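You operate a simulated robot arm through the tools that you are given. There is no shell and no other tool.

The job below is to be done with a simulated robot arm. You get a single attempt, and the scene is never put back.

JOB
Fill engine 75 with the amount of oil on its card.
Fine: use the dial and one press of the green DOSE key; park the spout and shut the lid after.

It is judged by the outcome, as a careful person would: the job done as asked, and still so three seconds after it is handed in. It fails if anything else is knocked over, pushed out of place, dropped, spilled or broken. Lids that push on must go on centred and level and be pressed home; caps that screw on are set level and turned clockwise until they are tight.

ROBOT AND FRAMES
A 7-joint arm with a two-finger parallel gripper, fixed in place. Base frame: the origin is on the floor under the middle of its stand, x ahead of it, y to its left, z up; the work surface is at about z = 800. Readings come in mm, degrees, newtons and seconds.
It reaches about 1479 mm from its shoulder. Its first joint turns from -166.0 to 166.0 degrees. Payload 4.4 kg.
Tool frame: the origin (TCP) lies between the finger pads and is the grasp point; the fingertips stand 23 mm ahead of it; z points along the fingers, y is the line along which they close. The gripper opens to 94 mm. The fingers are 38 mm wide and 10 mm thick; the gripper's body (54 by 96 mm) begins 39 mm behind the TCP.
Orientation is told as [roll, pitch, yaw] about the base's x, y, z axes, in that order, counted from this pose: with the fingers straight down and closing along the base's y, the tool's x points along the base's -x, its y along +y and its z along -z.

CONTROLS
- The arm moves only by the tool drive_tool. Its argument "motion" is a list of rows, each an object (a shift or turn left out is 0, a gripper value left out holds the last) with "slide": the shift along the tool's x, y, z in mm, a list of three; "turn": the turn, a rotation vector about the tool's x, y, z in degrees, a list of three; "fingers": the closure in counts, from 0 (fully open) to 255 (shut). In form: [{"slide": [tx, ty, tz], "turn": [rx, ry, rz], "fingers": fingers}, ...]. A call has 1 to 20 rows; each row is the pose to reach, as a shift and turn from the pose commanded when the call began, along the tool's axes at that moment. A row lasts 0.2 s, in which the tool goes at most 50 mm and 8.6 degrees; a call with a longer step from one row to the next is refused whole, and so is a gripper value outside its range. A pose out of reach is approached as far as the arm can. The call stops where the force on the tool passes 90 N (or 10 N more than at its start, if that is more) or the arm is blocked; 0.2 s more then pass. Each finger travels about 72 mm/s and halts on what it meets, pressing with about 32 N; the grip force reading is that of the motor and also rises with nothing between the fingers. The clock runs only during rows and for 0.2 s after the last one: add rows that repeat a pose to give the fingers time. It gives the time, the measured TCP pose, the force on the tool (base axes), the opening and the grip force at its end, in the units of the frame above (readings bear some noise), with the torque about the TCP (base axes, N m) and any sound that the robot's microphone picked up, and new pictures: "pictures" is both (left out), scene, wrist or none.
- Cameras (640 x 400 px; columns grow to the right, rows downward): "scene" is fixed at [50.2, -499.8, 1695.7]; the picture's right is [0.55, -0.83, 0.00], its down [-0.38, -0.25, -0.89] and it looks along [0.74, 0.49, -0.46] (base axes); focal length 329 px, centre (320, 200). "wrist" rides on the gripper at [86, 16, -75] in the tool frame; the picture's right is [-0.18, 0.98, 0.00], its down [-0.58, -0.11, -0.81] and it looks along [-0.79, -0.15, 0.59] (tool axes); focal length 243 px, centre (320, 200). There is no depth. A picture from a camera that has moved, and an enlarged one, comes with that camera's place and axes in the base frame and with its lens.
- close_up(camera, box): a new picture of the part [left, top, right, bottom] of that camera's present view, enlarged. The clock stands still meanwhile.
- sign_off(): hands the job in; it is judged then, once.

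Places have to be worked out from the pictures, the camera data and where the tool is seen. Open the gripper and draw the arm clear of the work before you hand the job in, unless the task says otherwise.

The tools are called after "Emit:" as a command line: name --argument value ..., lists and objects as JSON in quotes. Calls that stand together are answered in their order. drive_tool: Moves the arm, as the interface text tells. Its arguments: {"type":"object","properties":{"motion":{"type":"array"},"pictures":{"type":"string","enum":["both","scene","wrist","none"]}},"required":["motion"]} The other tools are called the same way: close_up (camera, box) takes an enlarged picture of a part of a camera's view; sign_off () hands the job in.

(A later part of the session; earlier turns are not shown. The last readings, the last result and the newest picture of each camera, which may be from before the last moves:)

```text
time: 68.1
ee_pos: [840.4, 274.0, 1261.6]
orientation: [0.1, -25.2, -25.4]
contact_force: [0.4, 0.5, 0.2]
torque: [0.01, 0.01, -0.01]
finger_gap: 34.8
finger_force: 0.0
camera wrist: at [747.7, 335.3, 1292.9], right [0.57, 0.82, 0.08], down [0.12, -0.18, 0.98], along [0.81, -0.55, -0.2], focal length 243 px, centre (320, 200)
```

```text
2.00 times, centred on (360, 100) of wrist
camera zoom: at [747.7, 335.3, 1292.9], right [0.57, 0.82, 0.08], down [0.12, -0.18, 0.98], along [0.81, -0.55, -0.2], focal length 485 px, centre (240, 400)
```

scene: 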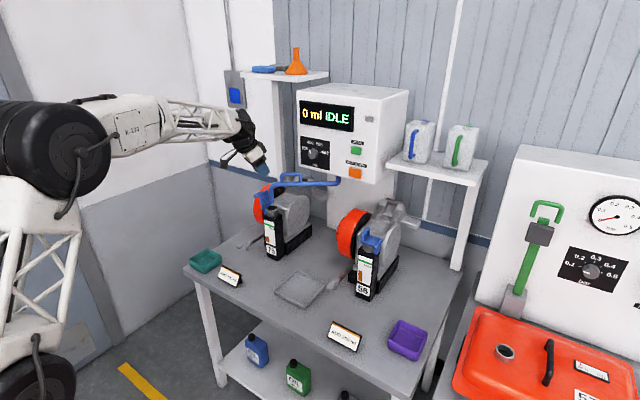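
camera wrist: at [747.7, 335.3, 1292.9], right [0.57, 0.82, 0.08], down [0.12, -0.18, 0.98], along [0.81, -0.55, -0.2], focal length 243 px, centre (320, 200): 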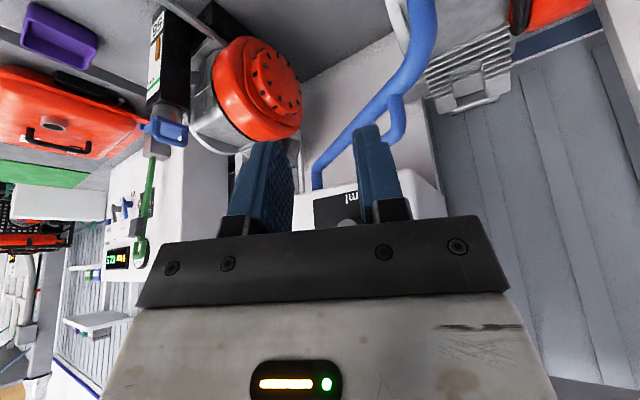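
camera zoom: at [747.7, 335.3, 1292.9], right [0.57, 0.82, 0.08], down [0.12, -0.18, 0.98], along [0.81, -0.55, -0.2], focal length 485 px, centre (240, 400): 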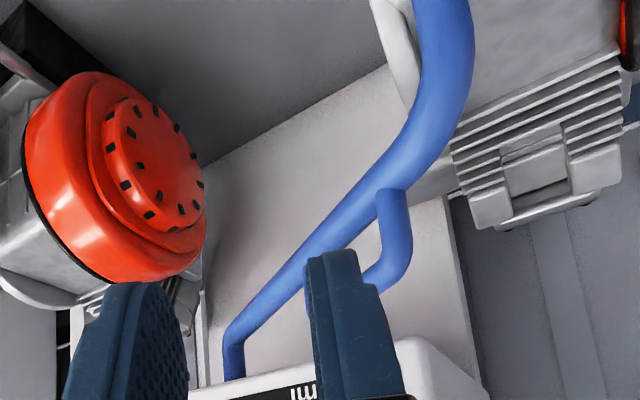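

The spout is staying put. I'll check the tip and neck alignment from a second viewpoint with the wrist camera facing the filler.

Emit:
drive_tool --motion '[{"slide": [16.4, 1.2, 12.5], "turn": [-1.1, 5, -5]}, {"slide": [32.8, 2.5, 25], "turn": [-2.2, 9.9, -10]}, {"slide": [49.3, 3.7, 37.6], "turn": [-3.3, 14.9, -15]}, {"slide": [65.7, 5, 50.2], "turn": [-4.5, 19.8, -20]}, {"slide": [82.1, 6.2, 62.7], "turn": [-5.58, 24.8, -25]}, {"slide": [82.1, 6.2, 62.7], "turn": [-5.58, 24.8, -25]}]' --pictures "wrist"

Emit:
close_up --camera "wrist" --box '[270, 90, 450, 230]'

```text
time: 69.5
ee_pos: [800.0, 298.6, 1170.5]
orientation: [0.1, 0.2, 0.0]
contact_force: [-0.4, 0.6, 1.3]
torque: [0.01, 0.0, 0.01]
finger_gap: 35.0
finger_force: 0.1
camera wrist: at [713.0, 314.8, 1244.7], right [0.18, 0.98, 0.0], down [0.58, -0.11, 0.81], along [0.79, -0.15, -0.59], focal length 243 px, centre (320, 200)
```

wrist: 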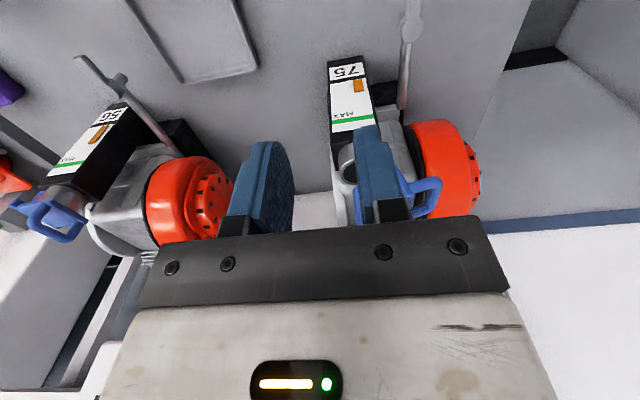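

```text
2.86 times, centred on (360, 160) of wrist
camera zoom: at [713.0, 314.8, 1244.7], right [0.18, 0.98, 0.0], down [0.58, -0.11, 0.81], along [0.79, -0.15, -0.59], focal length 693 px, centre (206, 314)
```

zoom: 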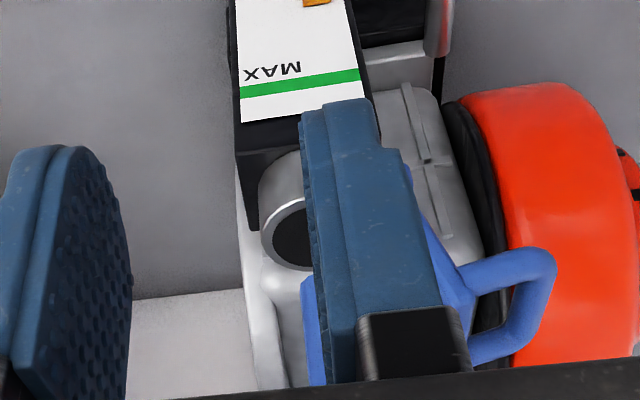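

A finger is blocking the view, so I'll shift 50 mm in +y and open the fingers.

Emit:
drive_tool --motion '[{"slide": [0, 25, 0], "fingers": 0}, {"slide": [0, 45, 0], "fingers": 0}, {"slide": [0, 45, 0], "fingers": 0}]' --pictures "none"

Emit:
close_up --camera "wrist" --box '[230, 90, 410, 230]'

```text
time: 70.3
ee_pos: [799.7, 344.4, 1171.6]
orientation: [0.1, 0.1, -0.1]
contact_force: [0.2, -0.8, 0.0]
torque: [-0.03, 0.02, 0.05]
finger_gap: 94.1
finger_force: 0.1
```

```text
2.86 times, centred on (320, 160) of wrist
camera zoom: at [712.3, 361.2, 1246.8], right [0.19, 0.98, 0.0], down [0.58, -0.11, 0.81], along [0.79, -0.15, -0.59], focal length 693 px, centre (320, 314)
```

zoom: 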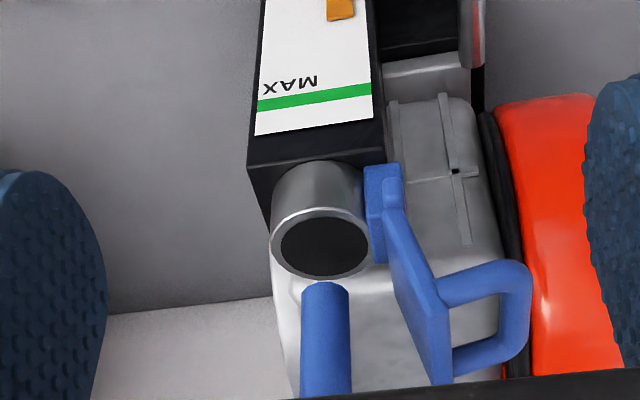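

The tip is centred over the 40 mm hole to within about 2 mm. Next is DOSE: I'll close the fingers, point +x, and go in front of the green key at (y 4, z 1319).

Emit:
drive_tool --motion '[{"slide": [-8.4, -28.4, -12.3], "turn": [0, -7.5, 0], "fingers": 255}, {"slide": [-16.7, -56.7, -24.6], "turn": [0, -15, 0]}, {"slide": [-25.1, -85.1, -36.9], "turn": [0, -22.5, 0]}, {"slide": [-33.4, -113.5, -49.1], "turn": [0, -30, 0]}, {"slide": [-41.8, -141.8, -61.4], "turn": [0, -37.5, 0]}, {"slide": [-50.2, -170.2, -73.7], "turn": [0, -45, 0]}, {"slide": [-58.5, -198.6, -86], "turn": [0, -52.5, 0]}, {"slide": [-66.9, -226.9, -98.3], "turn": [0, -60, 0]}, {"slide": [-75.2, -255.3, -110.6], "turn": [0, -67.5, 0]}, {"slide": [-83.6, -283.7, -122.8], "turn": [0, -75, 0]}, {"slide": [-91.9, -312, -135.1], "turn": [0, -82.5, 0]}, {"slide": [-100.3, -340.4, -147.4], "turn": [0, -90, 0]}, {"slide": [-100.3, -340.4, -147.4], "turn": [0, -90, 0]}]'

Emit:
close_up --camera "wrist" --box '[200, 40, 440, 240]'

Emit:
close_up --camera "scene" --box '[290, 90, 400, 190]'

```text
time: 73.1
ee_pos: [896.1, 11.1, 1311.6]
orientation: [51.6, -84.3, -53.8]
contact_force: [0.0, 0.7, 0.1]
torque: [-0.1, 0.04, 0.0]
finger_gap: 0.0
finger_force: 31.6
out of reach, approached as far as the arm can: row 12, 13
camera wrist: at [816.9, 37.6, 1231.2], right [0.05, 0.96, 0.26], down [-0.77, -0.12, 0.62], along [0.63, -0.23, 0.74], focal length 243 px, centre (320, 200)
```

scene: 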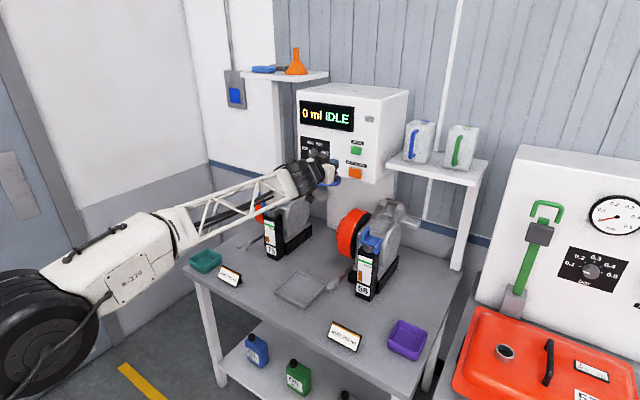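
wrist: 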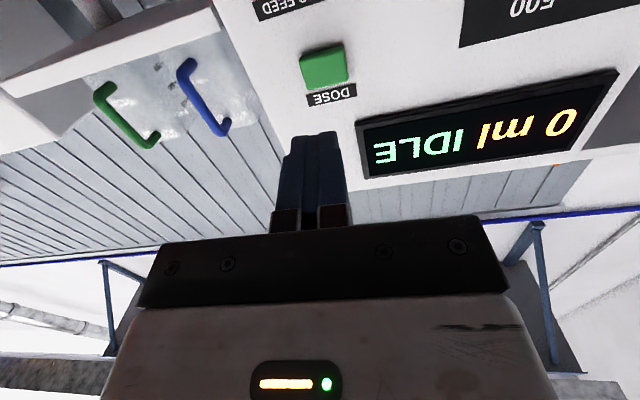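

```text
2.00 times, centred on (320, 140) of wrist
camera zoom: at [816.9, 37.6, 1231.2], right [0.05, 0.96, 0.26], down [-0.77, -0.12, 0.62], along [0.63, -0.23, 0.74], focal length 485 px, centre (320, 320)
```

zoom: 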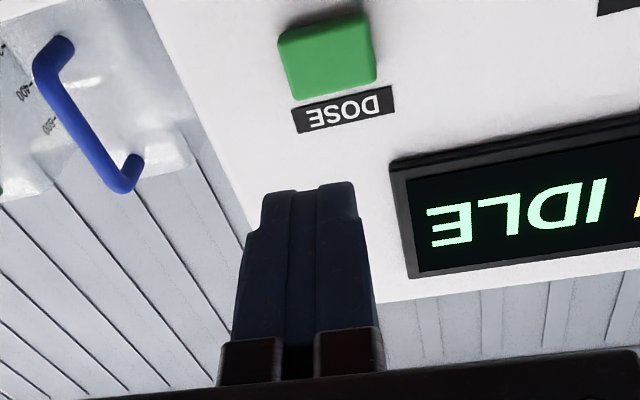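

```text
4.00 times, centred on (345, 140) of scene
camera zoom: at [50.2, -499.8, 1695.7], right [0.55, -0.83, 0.0], down [-0.38, -0.25, -0.89], along [0.74, 0.49, -0.46], focal length 1317 px, centre (220, 440)
```

zoom: 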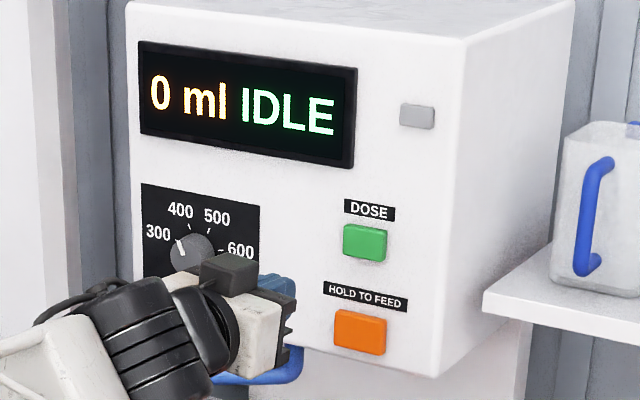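

The pose is nearly level and facing the panel. I'll level it fully and move in until the tip is about 20 mm short of the DOSE key.

Emit:
drive_tool --motion '[{"slide": [-2.8, -0.5, 20], "turn": [-0.5, -0.7, 0], "fingers": 255}, {"slide": [-5.6, -1, 40], "turn": [-1, -1.4, 0]}, {"slide": [-8.4, -1.4, 60], "turn": [-1.5, -2.1, 0]}, {"slide": [-11.2, -1.9, 80], "turn": [-2, -2.8, 0]}, {"slide": [-14, -2.3, 98], "turn": [-2.48, -3.55, 0]}, {"slide": [-14, -2.3, 98], "turn": [-2.48, -3.55, 0]}]'

Emit:
close_up --camera "wrist" --box '[200, 40, 440, 240]'

Emit:
close_up --camera "scene" --box '[310, 120, 400, 190]'

```text
time: 74.5
ee_pos: [997.3, 9.6, 1321.8]
orientation: [-1.1, -89.3, 0.5]
contact_force: [0.0, -0.5, 0.6]
torque: [0.03, 0.03, 0.02]
finger_gap: 0.0
finger_force: 31.9
out of reach, approached as far as the arm can: row 5, 6
camera wrist: at [920.8, 27.4, 1236.2], right [0.01, 0.98, 0.18], down [-0.8, -0.1, 0.59], along [0.6, -0.15, 0.79], focal length 243 px, centre (320, 200)
```

scene: 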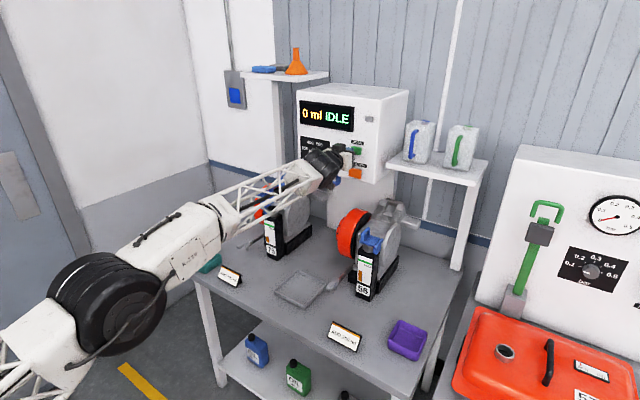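
wrist: 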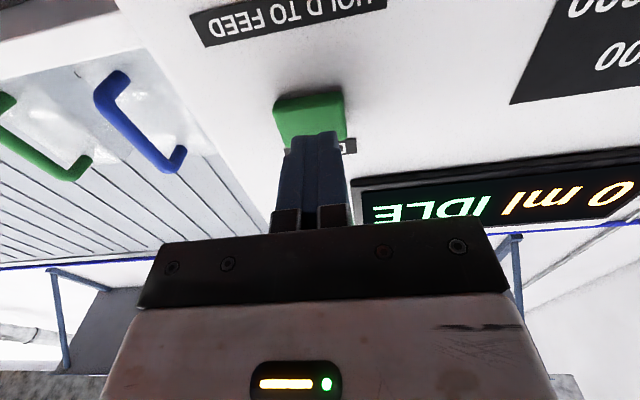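

```text
2.00 times, centred on (320, 140) of wrist
camera zoom: at [920.8, 27.4, 1236.2], right [0.01, 0.98, 0.18], down [-0.8, -0.1, 0.59], along [0.6, -0.15, 0.79], focal length 485 px, centre (320, 320)
```

zoom: 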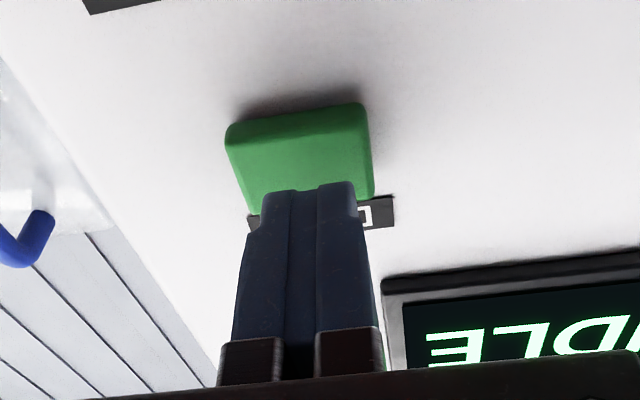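

```text
5.71 times, centred on (355, 155) of scene
camera zoom: at [50.2, -499.8, 1695.7], right [0.55, -0.83, 0.0], down [-0.38, -0.25, -0.89], along [0.74, 0.49, -0.46], focal length 1882 px, centre (120, 457)
```

zoom: 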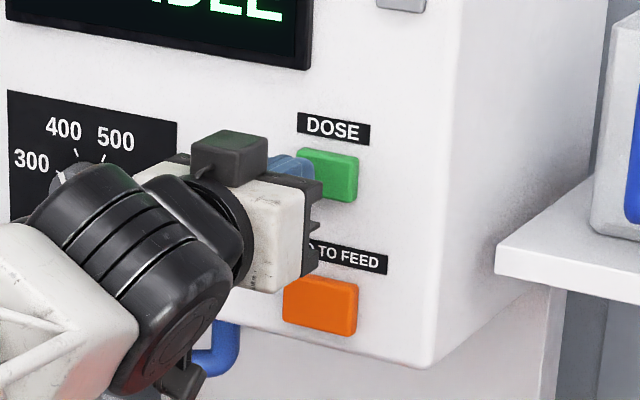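

The arm is close to a joint limit here, but the tip at about (1020, 9.6, 1322) is within the DOSE key's area. I'll advance along the finger axis in small steps, watching the force and display.

Emit:
drive_tool --motion '[{"slide": [0, 0, 4]}, {"slide": [0, 0, 8]}]' --pictures "wrist"

```text
time: 75.1
ee_pos: [1004.0, 11.9, 1323.5]
orientation: [176.1, -89.7, -176.2]
contact_force: [-0.6, -0.5, -0.5]
torque: [0.0, -0.01, -0.03]
finger_gap: 0.1
finger_force: 32.0
out of reach, approached as far as the arm can: row 1, 2
camera wrist: at [929.3, 27.9, 1237.5], right [0.0, 0.98, 0.18], down [-0.81, -0.11, 0.58], along [0.59, -0.15, 0.79], focal length 243 px, centre (320, 200)
```

wrist: 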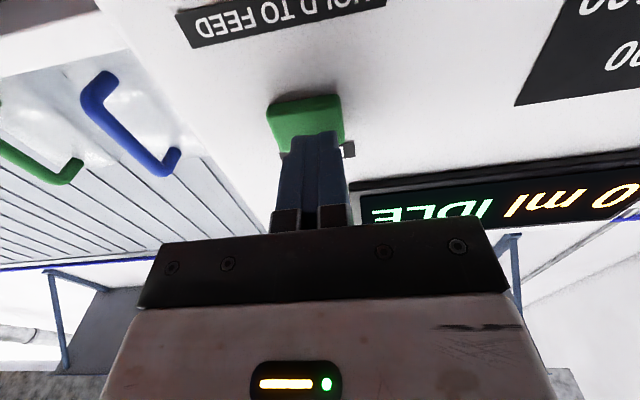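

The tool drifts slightly as it advances, so a wrist joint is at its limit. I'll back off a little, roll the hand −20° about its axis to relieve it, and recentre on the key.

Emit:
drive_tool --motion '[{"slide": [0, 0, -10]}, {"slide": [1, -2, -20], "turn": [0, 0, -7]}, {"slide": [2.5, -5, -25], "turn": [0, 0, -14]}, {"slide": [4.5, -7.9, -25], "turn": [0, 0, -20]}, {"slide": [4.5, -7.9, -25], "turn": [0, 0, -20]}]' --pictures "wrist"

```text
time: 76.3
ee_pos: [980.4, 8.5, 1317.9]
orientation: [-87.2, -69.9, 86.6]
contact_force: [-0.8, 1.4, -0.4]
torque: [-0.02, 0.02, -0.01]
finger_gap: 0.0
finger_force: 32.4
out of reach, approached as far as the arm can: row 2, 3, 4, 5
camera wrist: at [902.7, -3.7, 1232.3], right [0.01, 0.99, -0.16], down [-0.79, 0.11, 0.6], along [0.61, 0.12, 0.78], focal length 243 px, centre (320, 200)
```

wrist: 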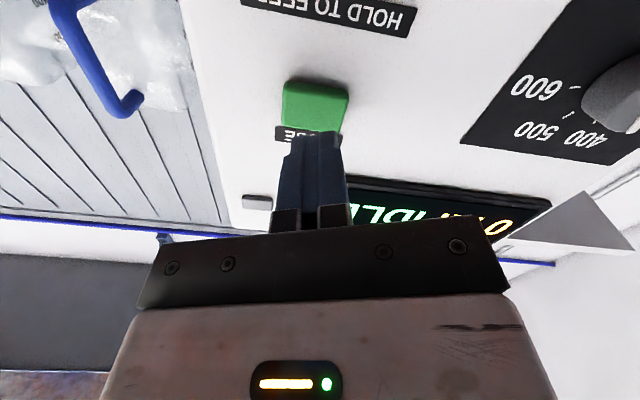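

Pointing exactly level is what runs out of reach here; tilts up to about 82° were fine. I'll use a −75° pitch, with the fingers slightly downward, to press the key with the fingertip.

Emit:
drive_tool --motion '[{"slide": [-1.8, -1.8, 2], "turn": [-0.65, 3.7, 5]}, {"slide": [-3.5, -3.7, 6], "turn": [-1.3, 7.4, 10]}, {"slide": [-5.3, -5.5, 12], "turn": [-1.95, 11.1, 15]}, {"slide": [-7, -7.3, 17.6], "turn": [-2.6, 14.85, 19.9]}, {"slide": [-7, -7.3, 17.6], "turn": [-2.6, 14.85, 19.9]}]'

Emit:
close_up --camera "wrist" --box '[220, 60, 420, 230]'

Emit:
close_up --camera "scene" --box '[310, 120, 400, 190]'

```text
time: 77.5
ee_pos: [997.6, -1.0, 1326.5]
orientation: [0.2, -75.3, 0.4]
contact_force: [-0.2, 0.1, -0.1]
torque: [0.04, -0.02, 0.02]
finger_gap: 0.0
finger_force: 31.7
camera wrist: at [901.8, 14.4, 1262.2], right [0.04, 0.98, 0.18], down [-0.63, -0.12, 0.77], along [0.77, -0.14, 0.62], focal length 243 px, centre (320, 200)
```

scene: 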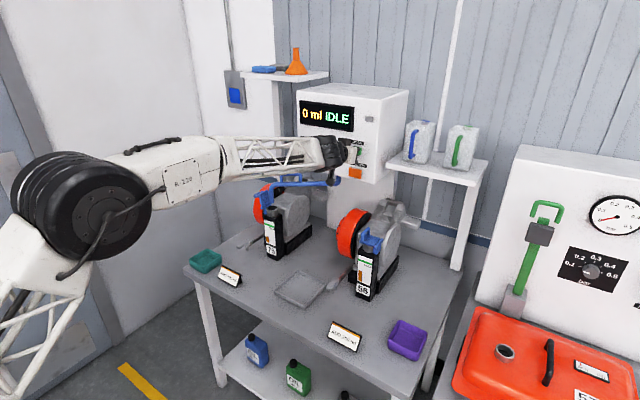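
wrist: 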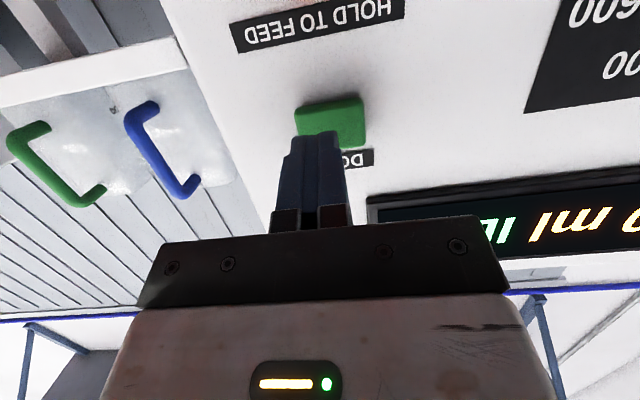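

```text
2.35 times, centred on (320, 145) of wrist
camera zoom: at [901.8, 14.4, 1262.2], right [0.04, 0.98, 0.18], down [-0.63, -0.12, 0.77], along [0.77, -0.14, 0.62], focal length 571 px, centre (320, 329)
```

zoom: 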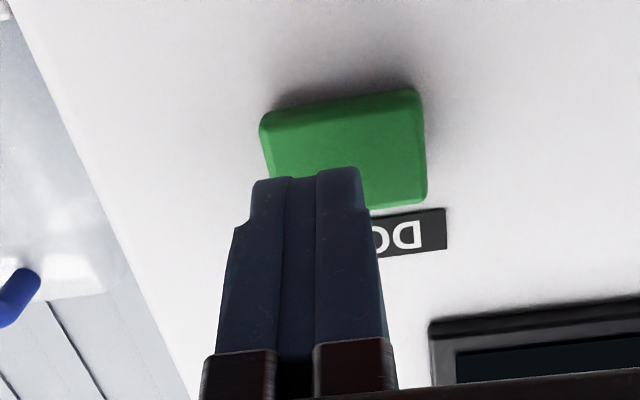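

```text
5.71 times, centred on (355, 155) of scene
camera zoom: at [50.2, -499.8, 1695.7], right [0.55, -0.83, 0.0], down [-0.38, -0.25, -0.89], along [0.74, 0.49, -0.46], focal length 1882 px, centre (120, 457)
```

zoom: 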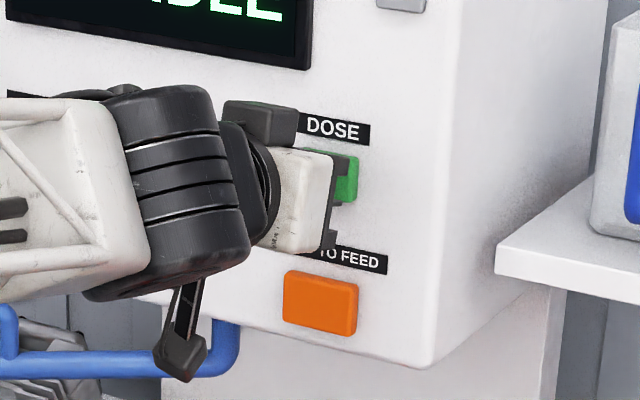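

This pose is reachable; the tip is at about (1020, −1, 1321) and the key centre at (1040, 5, 1317.5). I'll centre on the key and move to just short of its face.

Emit:
drive_tool --motion '[{"slide": [0.5, 3, 3]}, {"slide": [-0.5, 5.5, 8]}, {"slide": [-1.6, 5.5, 14]}, {"slide": [-1.6, 5.5, 14]}]' --pictures "wrist"

Emit:
close_up --camera "scene" --box '[280, 80, 410, 190]'

```text
time: 78.5
ee_pos: [1011.1, 3.0, 1325.4]
orientation: [0.0, -75.4, 0.6]
contact_force: [-0.7, 0.4, -0.2]
torque: [0.01, -0.03, -0.03]
finger_gap: 0.4
finger_force: 32.3
camera wrist: at [915.1, 19.7, 1260.3], right [0.04, 0.98, 0.18], down [-0.63, -0.12, 0.77], along [0.77, -0.14, 0.62], focal length 243 px, centre (320, 200)
```

wrist: 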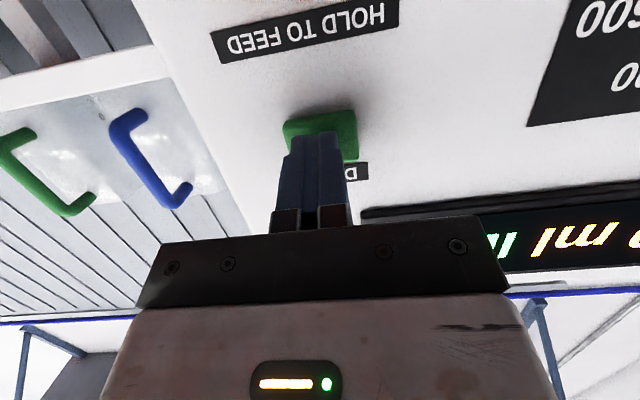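

```text
3.64 times, centred on (345, 135) of scene
camera zoom: at [50.2, -499.8, 1695.7], right [0.55, -0.83, 0.0], down [-0.38, -0.25, -0.89], along [0.74, 0.49, -0.46], focal length 1198 px, centre (229, 436)
```

zoom: 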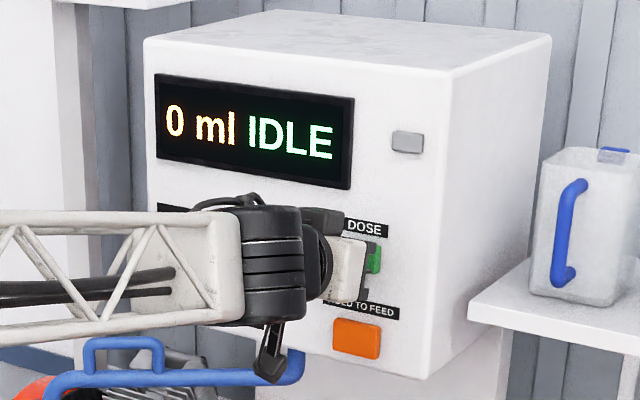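

The tip is just short of the key. I'll push in gently in small steps, then read the force, sound and display.

Emit:
drive_tool --motion '[{"slide": [-1, 0, 3.9]}, {"slide": [-1.5, 0, 5.8]}, {"slide": [-2, 0, 7.7]}, {"slide": [-2.3, 0, 8.7]}]' --pictures "scene"

Emit:
close_up --camera "scene" --box '[280, 80, 410, 190]'

```text
time: 79.5
ee_pos: [1020.6, 3.9, 1327.0]
orientation: [0.0, -75.5, 0.6]
contact_force: [-12.4, -1.8, 3.4]
torque: [0.06, -0.22, -0.09]
finger_gap: 0.1
finger_force: 31.9
heard: click
```

scene: 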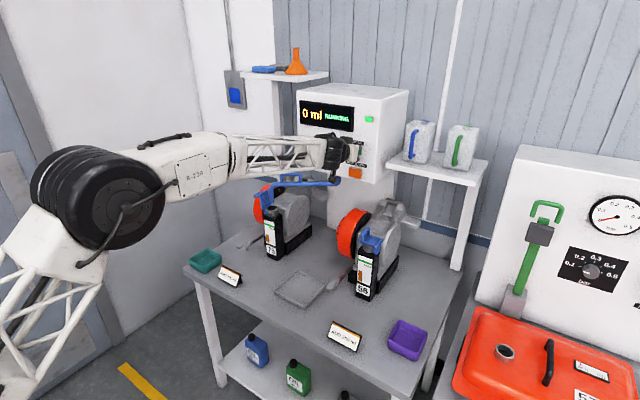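

```text
3.64 times, centred on (345, 135) of scene
camera zoom: at [50.2, -499.8, 1695.7], right [0.55, -0.83, 0.0], down [-0.38, -0.25, -0.89], along [0.74, 0.49, -0.46], focal length 1198 px, centre (229, 436)
```

zoom: 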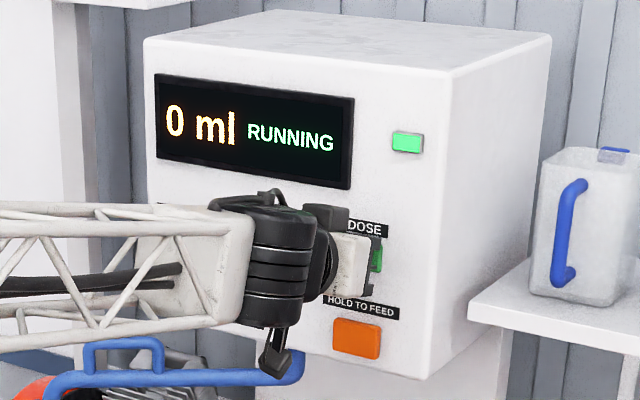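

A click was heard and the display shows RUNNING. I'll back straight off the key and watch the dose.

Emit:
drive_tool --motion '[{"slide": [3.8, 0, -14.5]}, {"slide": [10, 0, -38]}, {"slide": [20, 0, -76]}, {"slide": [20, 0, -76]}, {"slide": [20, 0, -76]}]' --pictures "scene"

Emit:
close_up --camera "scene" --box '[280, 80, 410, 190]'

Emit:
close_up --camera "scene" --box '[245, 165, 345, 265]'

```text
time: 80.7
ee_pos: [940.6, 4.0, 1328.7]
orientation: [0.1, -75.3, 0.5]
contact_force: [-0.1, -0.5, -0.2]
torque: [-0.01, 0.0, -0.02]
finger_gap: 0.0
finger_force: 32.2
```

scene: 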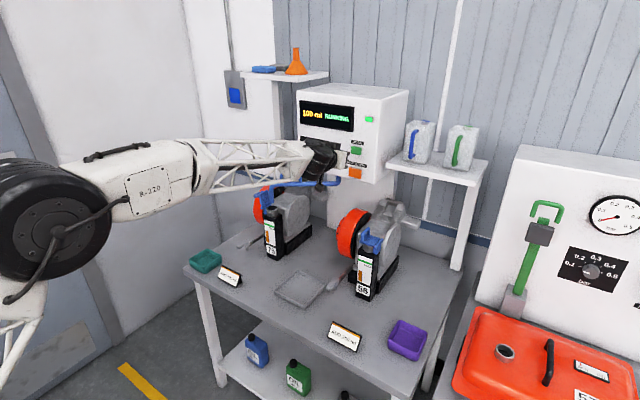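

```text
3.64 times, centred on (345, 135) of scene
camera zoom: at [50.2, -499.8, 1695.7], right [0.55, -0.83, 0.0], down [-0.38, -0.25, -0.89], along [0.74, 0.49, -0.46], focal length 1198 px, centre (229, 436)
```

zoom: 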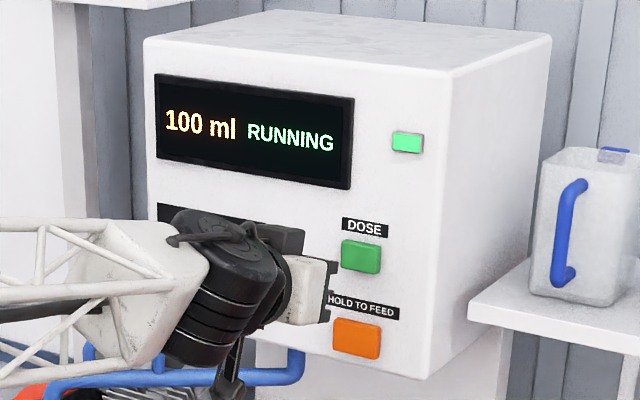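

```text
4.00 times, centred on (295, 215) of scene
camera zoom: at [50.2, -499.8, 1695.7], right [0.55, -0.83, 0.0], down [-0.38, -0.25, -0.89], along [0.74, 0.49, -0.46], focal length 1317 px, centre (420, 140)
```

zoom: 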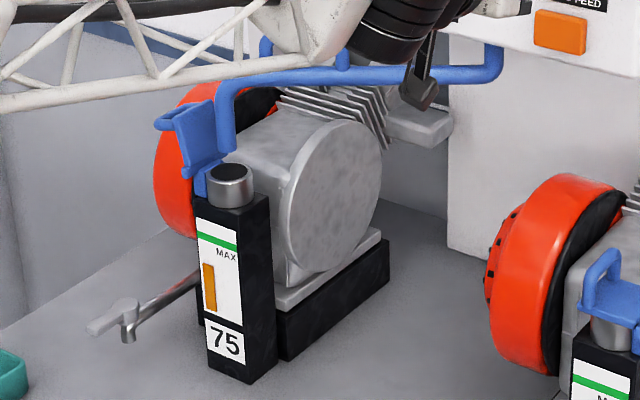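

It's running: 100 ml so far, and the level in engine 75's sight strip is rising. I'll wait for the dose to finish.

Emit:
drive_tool --motion '[{"slide": [0, 0, -5]}, {"slide": [0, 0, -10]}, {"slide": [0, 0, -15]}, {"slide": [0, 0, -20]}, {"slide": [0, 0, -20]}, {"slide": [0, 0, -20]}, {"slide": [0, 0, -20]}, {"slide": [0, 0, -20]}, {"slide": [0, 0, -20]}, {"slide": [0, 0, -20]}, {"slide": [0, 0, -20]}, {"slide": [0, 0, -20]}, {"slide": [0, 0, -20]}, {"slide": [0, 0, -20]}, {"slide": [0, 0, -20]}, {"slide": [0, 0, -20]}, {"slide": [0, 0, -20]}, {"slide": [0, 0, -20]}]' --pictures "none"

Emit:
close_up --camera "scene" --box '[280, 80, 410, 190]'

Emit:
close_up --camera "scene" --box '[245, 165, 345, 265]'

```text
time: 84.5
ee_pos: [921.1, 3.0, 1331.5]
orientation: [0.1, -75.3, 0.5]
contact_force: [0.3, 0.8, 0.7]
torque: [0.0, -0.01, 0.01]
finger_gap: 0.0
finger_force: 31.7
```

```text
3.64 times, centred on (345, 135) of scene
camera zoom: at [50.2, -499.8, 1695.7], right [0.55, -0.83, 0.0], down [-0.38, -0.25, -0.89], along [0.74, 0.49, -0.46], focal length 1198 px, centre (229, 436)
```

zoom: 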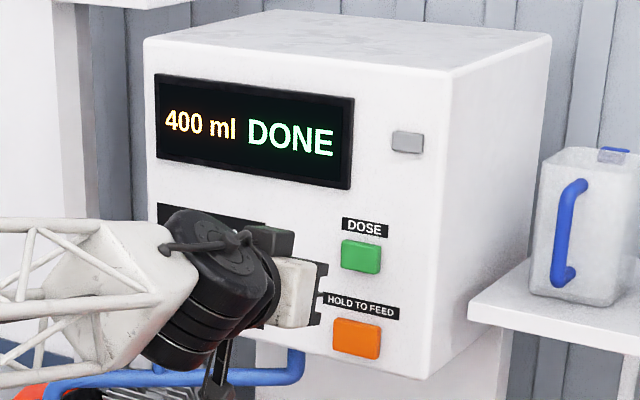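

```text
4.00 times, centred on (295, 215) of scene
camera zoom: at [50.2, -499.8, 1695.7], right [0.55, -0.83, 0.0], down [-0.38, -0.25, -0.89], along [0.74, 0.49, -0.46], focal length 1317 px, centre (420, 140)
```

zoom: 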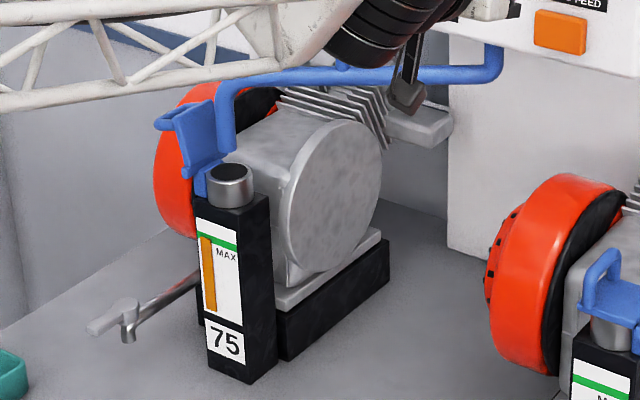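

The display reads 400 ml DONE, and engine 75's level sits at its MAX line. Now to park the spout: I'll swing the arm back toward the handle, changing the lean first.

Emit:
drive_tool --motion '[{"slide": [4, 13.9, -9.5], "turn": [0, 7.2, 0], "fingers": 255}, {"slide": [7.9, 27.7, -18.9], "turn": [0, 14.4, 0]}, {"slide": [11.9, 41.6, -28.4], "turn": [0, 21.6, 0]}, {"slide": [15.8, 55.4, -37.8], "turn": [0, 28.8, 0]}, {"slide": [19.8, 69.3, -47.3], "turn": [0, 36, 0]}, {"slide": [23.7, 83.1, -56.7], "turn": [0, 43.2, 0]}, {"slide": [27.7, 97, -66.2], "turn": [0, 50.3, 0]}, {"slide": [27.7, 97, -66.2], "turn": [0, 50.3, 0]}]' --pictures "scene"

Emit:
close_up --camera "scene" --box '[250, 165, 320, 225]'

```text
time: 86.3
ee_pos: [848.8, 100.6, 1321.5]
orientation: [0.0, -24.9, 0.5]
contact_force: [0.4, 0.8, 0.4]
torque: [0.02, 0.01, 0.02]
finger_gap: 0.1
finger_force: 31.5
out of reach, approached as far as the arm can: row 1, 2
```

scene: 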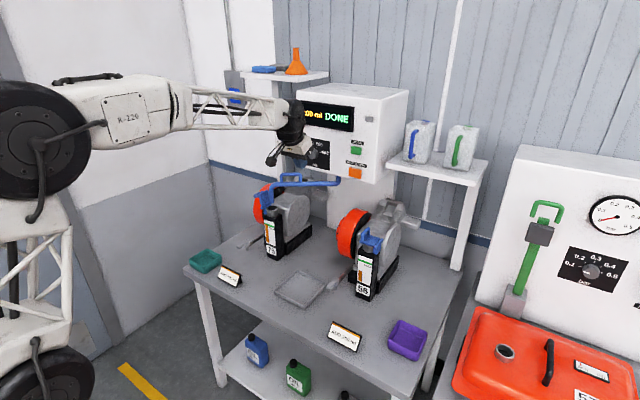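

```text
6.67 times, centred on (285, 195) of scene
camera zoom: at [50.2, -499.8, 1695.7], right [0.55, -0.83, 0.0], down [-0.38, -0.25, -0.89], along [0.74, 0.49, -0.46], focal length 2196 px, centre (553, 233)
```

zoom: 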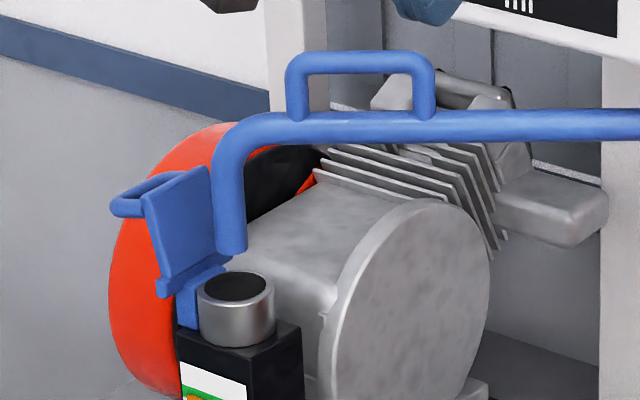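

Everything is unchanged at the spout. I'll rotate to yaw −56° and move out beside the handle's current position.

Emit:
drive_tool --motion '[{"slide": [-4.7, 17.4, 5], "turn": [2.96, 0, 6.34], "fingers": 160}, {"slide": [-9.5, 34.8, 9.9], "turn": [5.93, 0, 12.7]}, {"slide": [-14.2, 52.1, 14.9], "turn": [8.9, 0, 19]}, {"slide": [-18.9, 69.5, 19.9], "turn": [11.85, 0, 25.4]}, {"slide": [-23.6, 86.9, 24.8], "turn": [14.8, 0, 31.7]}, {"slide": [-28.4, 104.3, 29.8], "turn": [17.8, 0, 38.1]}, {"slide": [-33.1, 121.6, 34.7], "turn": [20.7, 0, 44.4]}, {"slide": [-37.8, 139, 39.7], "turn": [23.7, 0, 50.75]}, {"slide": [-37.8, 139, 39.7], "turn": [23.7, 0, 50.75]}]'

Emit:
close_up --camera "wrist" --box '[200, 0, 500, 240]'

```text
time: 88.3
ee_pos: [899.5, 238.6, 1300.5]
orientation: [0.0, -25.0, -55.4]
contact_force: [0.8, -0.7, 0.5]
torque: [-0.03, -0.02, 0.04]
finger_gap: 35.1
finger_force: 0.0
camera wrist: at [849.4, 338.6, 1331.6], right [0.9, 0.42, 0.08], down [0.01, -0.21, 0.98], along [0.43, -0.88, -0.2], focal length 243 px, centre (320, 200)
```

scene: 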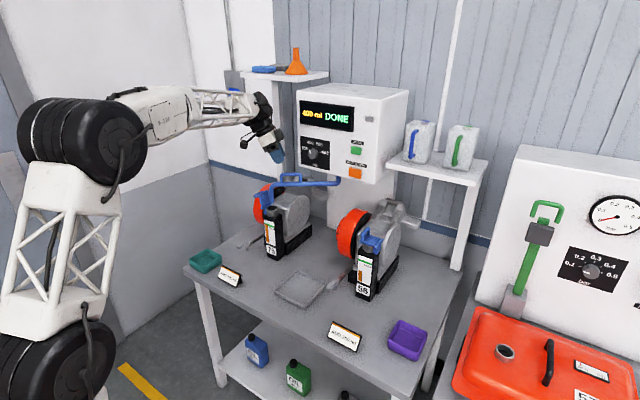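
wrist: 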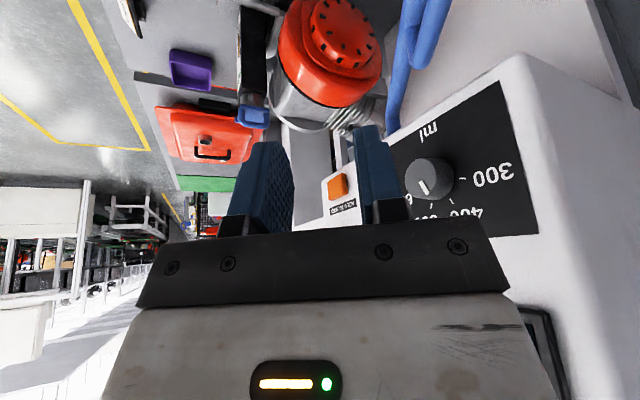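

```text
1.67 times, centred on (350, 120) of wrist
camera zoom: at [849.4, 338.6, 1331.6], right [0.9, 0.42, 0.08], down [0.01, -0.21, 0.98], along [0.43, -0.88, -0.2], focal length 404 px, centre (270, 333)
```

zoom: 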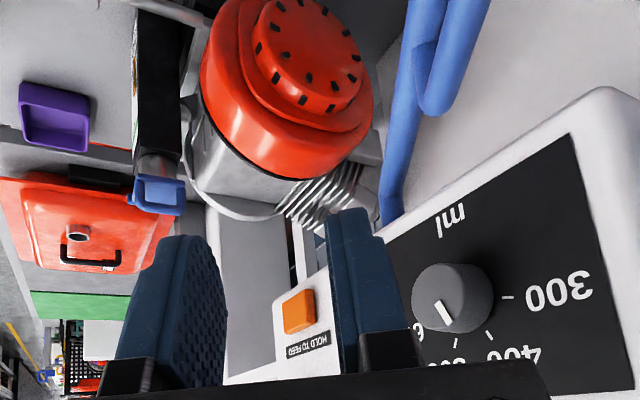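

The handle is visible and undisturbed. I'll move above it, descend to the same grip height as before, and close on the bar.

Emit:
drive_tool --motion '[{"slide": [-0.9, 19.7, 11.6], "fingers": 160}, {"slide": [-1.9, 39.4, 23.2]}, {"slide": [-2.9, 59.1, 34.9]}, {"slide": [-3.8, 78.8, 46.5]}, {"slide": [-3.8, 78.8, 46.5]}]' --pictures "wrist"

Emit:
close_up --camera "wrist" --box '[200, 0, 440, 240]'

Emit:
close_up --camera "scene" --box '[250, 135, 340, 205]'

```text
time: 89.5
ee_pos: [977.3, 265.8, 1261.4]
orientation: [0.0, -25.0, -55.4]
contact_force: [-0.1, 0.1, 0.6]
torque: [0.01, -0.01, 0.03]
finger_gap: 35.1
finger_force: 0.0
camera wrist: at [928.1, 365.3, 1291.6], right [0.9, 0.42, 0.08], down [0.02, -0.21, 0.98], along [0.43, -0.88, -0.2], focal length 243 px, centre (320, 200)
```

wrist: 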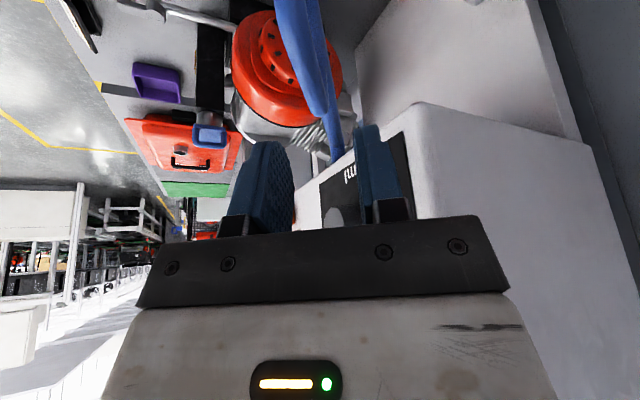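

```text
1.67 times, centred on (320, 120) of wrist
camera zoom: at [928.1, 365.3, 1291.6], right [0.9, 0.42, 0.08], down [0.02, -0.21, 0.98], along [0.43, -0.88, -0.2], focal length 404 px, centre (320, 333)
```

zoom: 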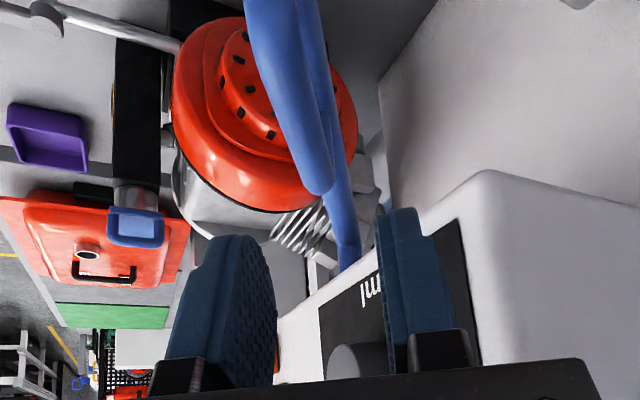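

```text
5.71 times, centred on (295, 170) of scene
camera zoom: at [50.2, -499.8, 1695.7], right [0.55, -0.83, 0.0], down [-0.38, -0.25, -0.89], along [0.74, 0.49, -0.46], focal length 1882 px, centre (463, 371)
```

zoom: 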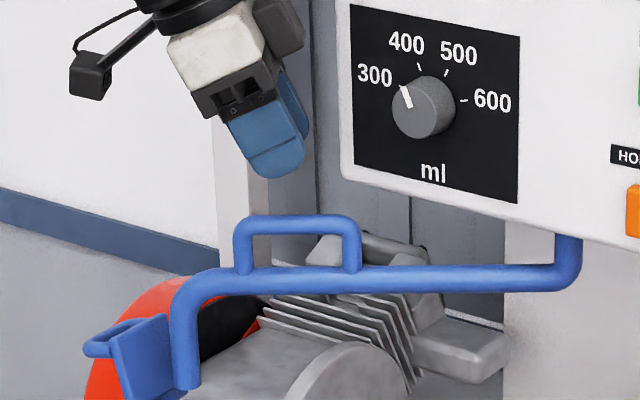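

The bar is between the fingers, slightly toward one side. I'll descend 62 mm with a 2.5 mm recentre and grip.

Emit:
drive_tool --motion '[{"slide": [6.5, -1, 14]}, {"slide": [13.1, -2, 28.1]}, {"slide": [19.6, -2.5, 42.2]}, {"slide": [26.2, -2.5, 56.2]}, {"slide": [26.2, -2.5, 56.2]}, {"slide": [26.2, -2.5, 56.2], "fingers": 255}, {"slide": [26.2, -2.5, 56.2], "fingers": 255}, {"slide": [26.2, -2.5, 56.2], "fingers": 255}]' --pictures "wrist"

Emit:
close_up --camera "scene" --box '[250, 145, 340, 215]'

```text
time: 91.3
ee_pos: [975.6, 264.2, 1198.0]
orientation: [0.0, -24.9, -55.4]
contact_force: [6.4, 2.3, -0.3]
torque: [0.01, -0.04, 1.26]
finger_gap: 14.0
finger_force: 45.1
camera wrist: at [925.1, 364.0, 1229.3], right [0.9, 0.42, 0.08], down [0.02, -0.21, 0.98], along [0.43, -0.88, -0.2], focal length 243 px, centre (320, 200)
```

wrist: 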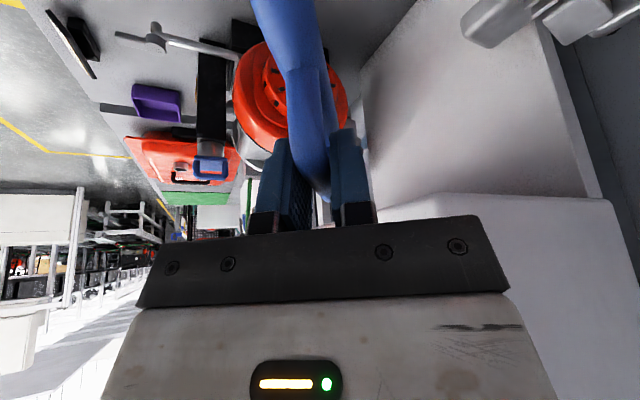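

```text
5.71 times, centred on (295, 180) of scene
camera zoom: at [50.2, -499.8, 1695.7], right [0.55, -0.83, 0.0], down [-0.38, -0.25, -0.89], along [0.74, 0.49, -0.46], focal length 1882 px, centre (463, 314)
```

zoom: 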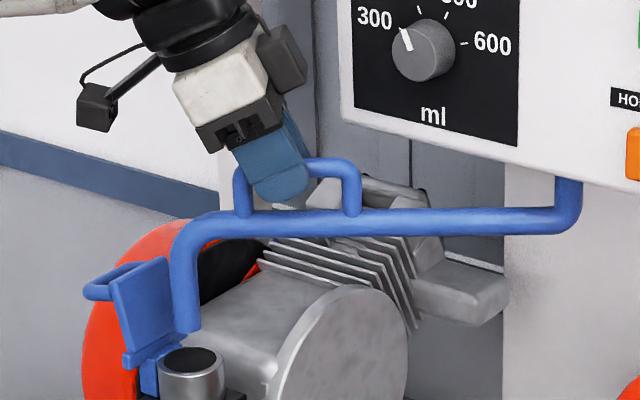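

The handle is gripped with little force. I'll swing the spout back toward park, first half (28°).

Emit:
drive_tool --motion '[{"slide": [-0.34, -12.2, 0.16], "turn": [-1.48, 0, -3.17]}, {"slide": [-1.35, -24.3, 0.63], "turn": [-2.96, 0, -6.34]}, {"slide": [-3.03, -36.4, 1.41], "turn": [-4.44, 0, -9.52]}, {"slide": [-5.37, -48.3, 2.51], "turn": [-5.92, 0, -12.69]}, {"slide": [-8.37, -60, 3.9], "turn": [-7.4, 0, -15.86]}, {"slide": [-12, -71.5, 5.6], "turn": [-8.87, 0, -19.03]}, {"slide": [-16.3, -82.7, 7.59], "turn": [-10.35, 0, -22.2]}, {"slide": [-21.2, -93.7, 9.87], "turn": [-11.83, 0, -25.38]}, {"slide": [-21.2, -93.7, 9.87], "turn": [-11.83, 0, -25.38]}]' --pictures "scene"

```text
time: 93.3
ee_pos: [912.7, 192.2, 1199.4]
orientation: [0.0, -25.0, -27.5]
contact_force: [0.2, 2.4, -8.3]
torque: [0.22, 0.47, 0.6]
finger_gap: 13.7
finger_force: 44.9
```

scene: 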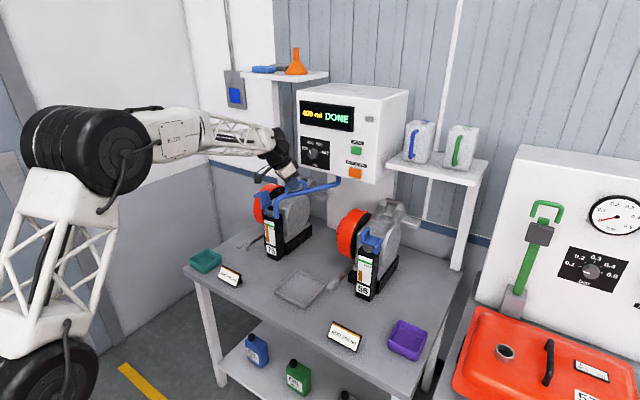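

The swing is smooth with very low force. I'll do the second half, bringing the spout back to straight ahead at y≈100.

Emit:
drive_tool --motion '[{"slide": [-0.34, -12.2, 0.16], "turn": [-1.48, 0, -3.17]}, {"slide": [-1.35, -24.3, 0.63], "turn": [-2.96, 0, -6.34]}, {"slide": [-3.03, -36.4, 1.41], "turn": [-4.44, 0, -9.52]}, {"slide": [-5.37, -48.3, 2.51], "turn": [-5.92, 0, -12.69]}, {"slide": [-8.37, -60, 3.9], "turn": [-7.4, 0, -15.86]}, {"slide": [-12, -71.5, 5.6], "turn": [-8.87, 0, -19.03]}, {"slide": [-16.3, -82.7, 7.59], "turn": [-10.35, 0, -22.2]}, {"slide": [-20.4, -92.1, 9.53], "turn": [-11.62, 0, -24.92]}, {"slide": [-20.4, -92.1, 9.53], "turn": [-11.62, 0, -24.92]}]'

Emit:
close_up --camera "scene" --box '[265, 165, 345, 235]'

```text
time: 95.3
ee_pos: [888.0, 98.9, 1199.3]
orientation: [0.0, -25.1, 0.1]
contact_force: [-8.2, 2.6, 7.3]
torque: [0.01, 0.56, 0.62]
finger_gap: 13.9
finger_force: 45.1
camera wrist: at [778.7, 115.5, 1229.2], right [0.16, 0.98, 0.08], down [0.18, -0.11, 0.98], along [0.97, -0.15, -0.2], focal length 243 px, centre (320, 200)
```

scene: 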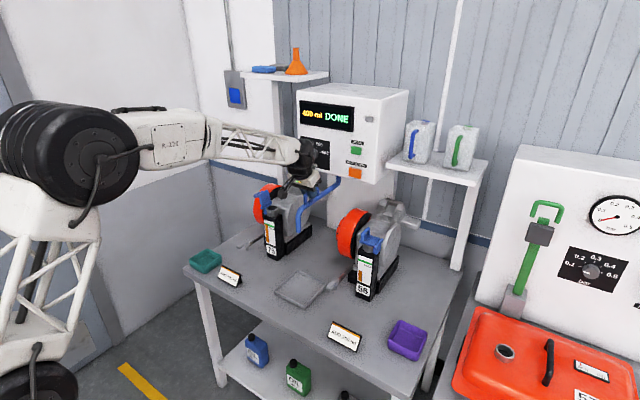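
wrist: 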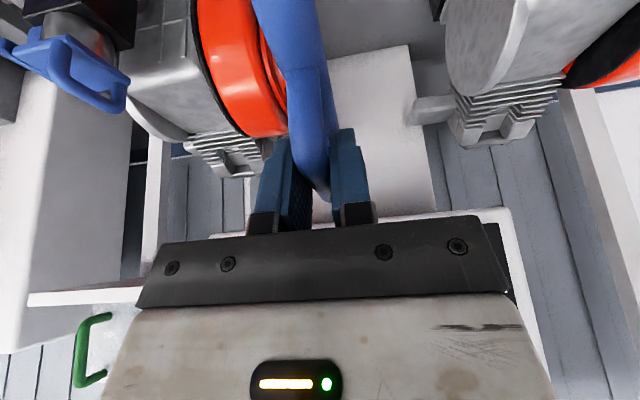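

```text
5.71 times, centred on (305, 200) of scene
camera zoom: at [50.2, -499.8, 1695.7], right [0.55, -0.83, 0.0], down [-0.38, -0.25, -0.89], along [0.74, 0.49, -0.46], focal length 1882 px, centre (406, 200)
```

zoom: 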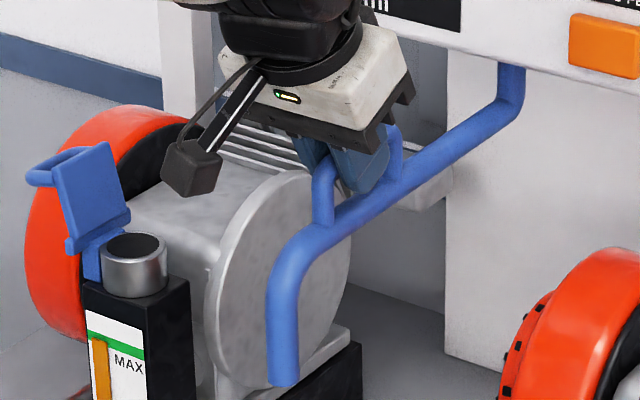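

The spout is back in its original parked position to within about 1 mm. I'll nudge 0.7 mm, open the fingers, and lift clear.

Emit:
drive_tool --motion '[{"slide": [0, 0.7, 0]}, {"slide": [0, 0.7, 0]}, {"slide": [0, 0.7, 0], "fingers": 200}, {"slide": [0, 0.7, 0], "fingers": 150}, {"slide": [0, 0.7, 0], "fingers": 150}, {"slide": [-8, 0.7, -17]}, {"slide": [-17, 0.7, -36]}, {"slide": [-30, 0.7, -64]}, {"slide": [-30, 0.7, -64]}]'

Emit:
close_up --camera "scene" --box '[265, 165, 345, 235]'

```text
time: 97.3
ee_pos: [888.1, 101.0, 1269.1]
orientation: [0.1, -25.0, 0.1]
contact_force: [0.6, 0.0, -0.6]
torque: [0.02, 0.05, 0.01]
finger_gap: 38.6
finger_force: 0.1
camera wrist: at [777.2, 117.2, 1300.1], right [0.17, 0.98, 0.08], down [0.19, -0.11, 0.98], along [0.97, -0.15, -0.2], focal length 243 px, centre (320, 200)
```

scene: 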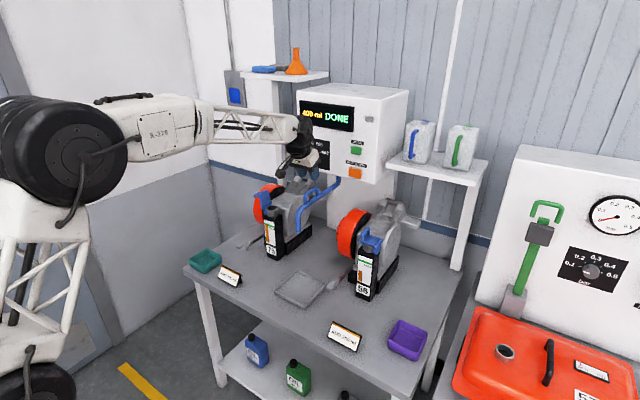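
wrist: 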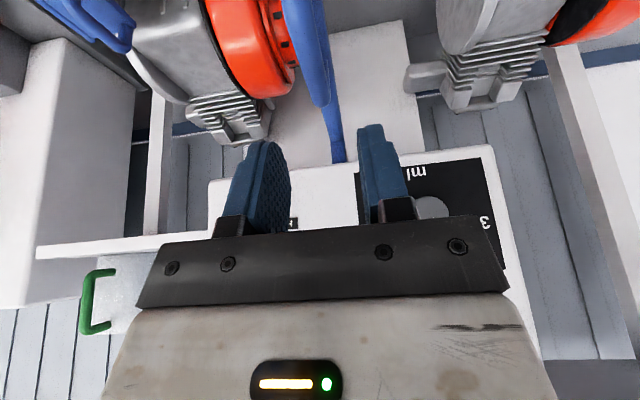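

```text
5.71 times, centred on (305, 200) of scene
camera zoom: at [50.2, -499.8, 1695.7], right [0.55, -0.83, 0.0], down [-0.38, -0.25, -0.89], along [0.74, 0.49, -0.46], focal length 1882 px, centre (406, 200)
```

zoom: 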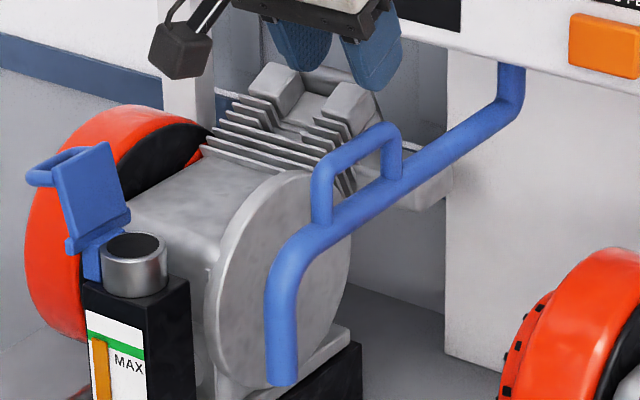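

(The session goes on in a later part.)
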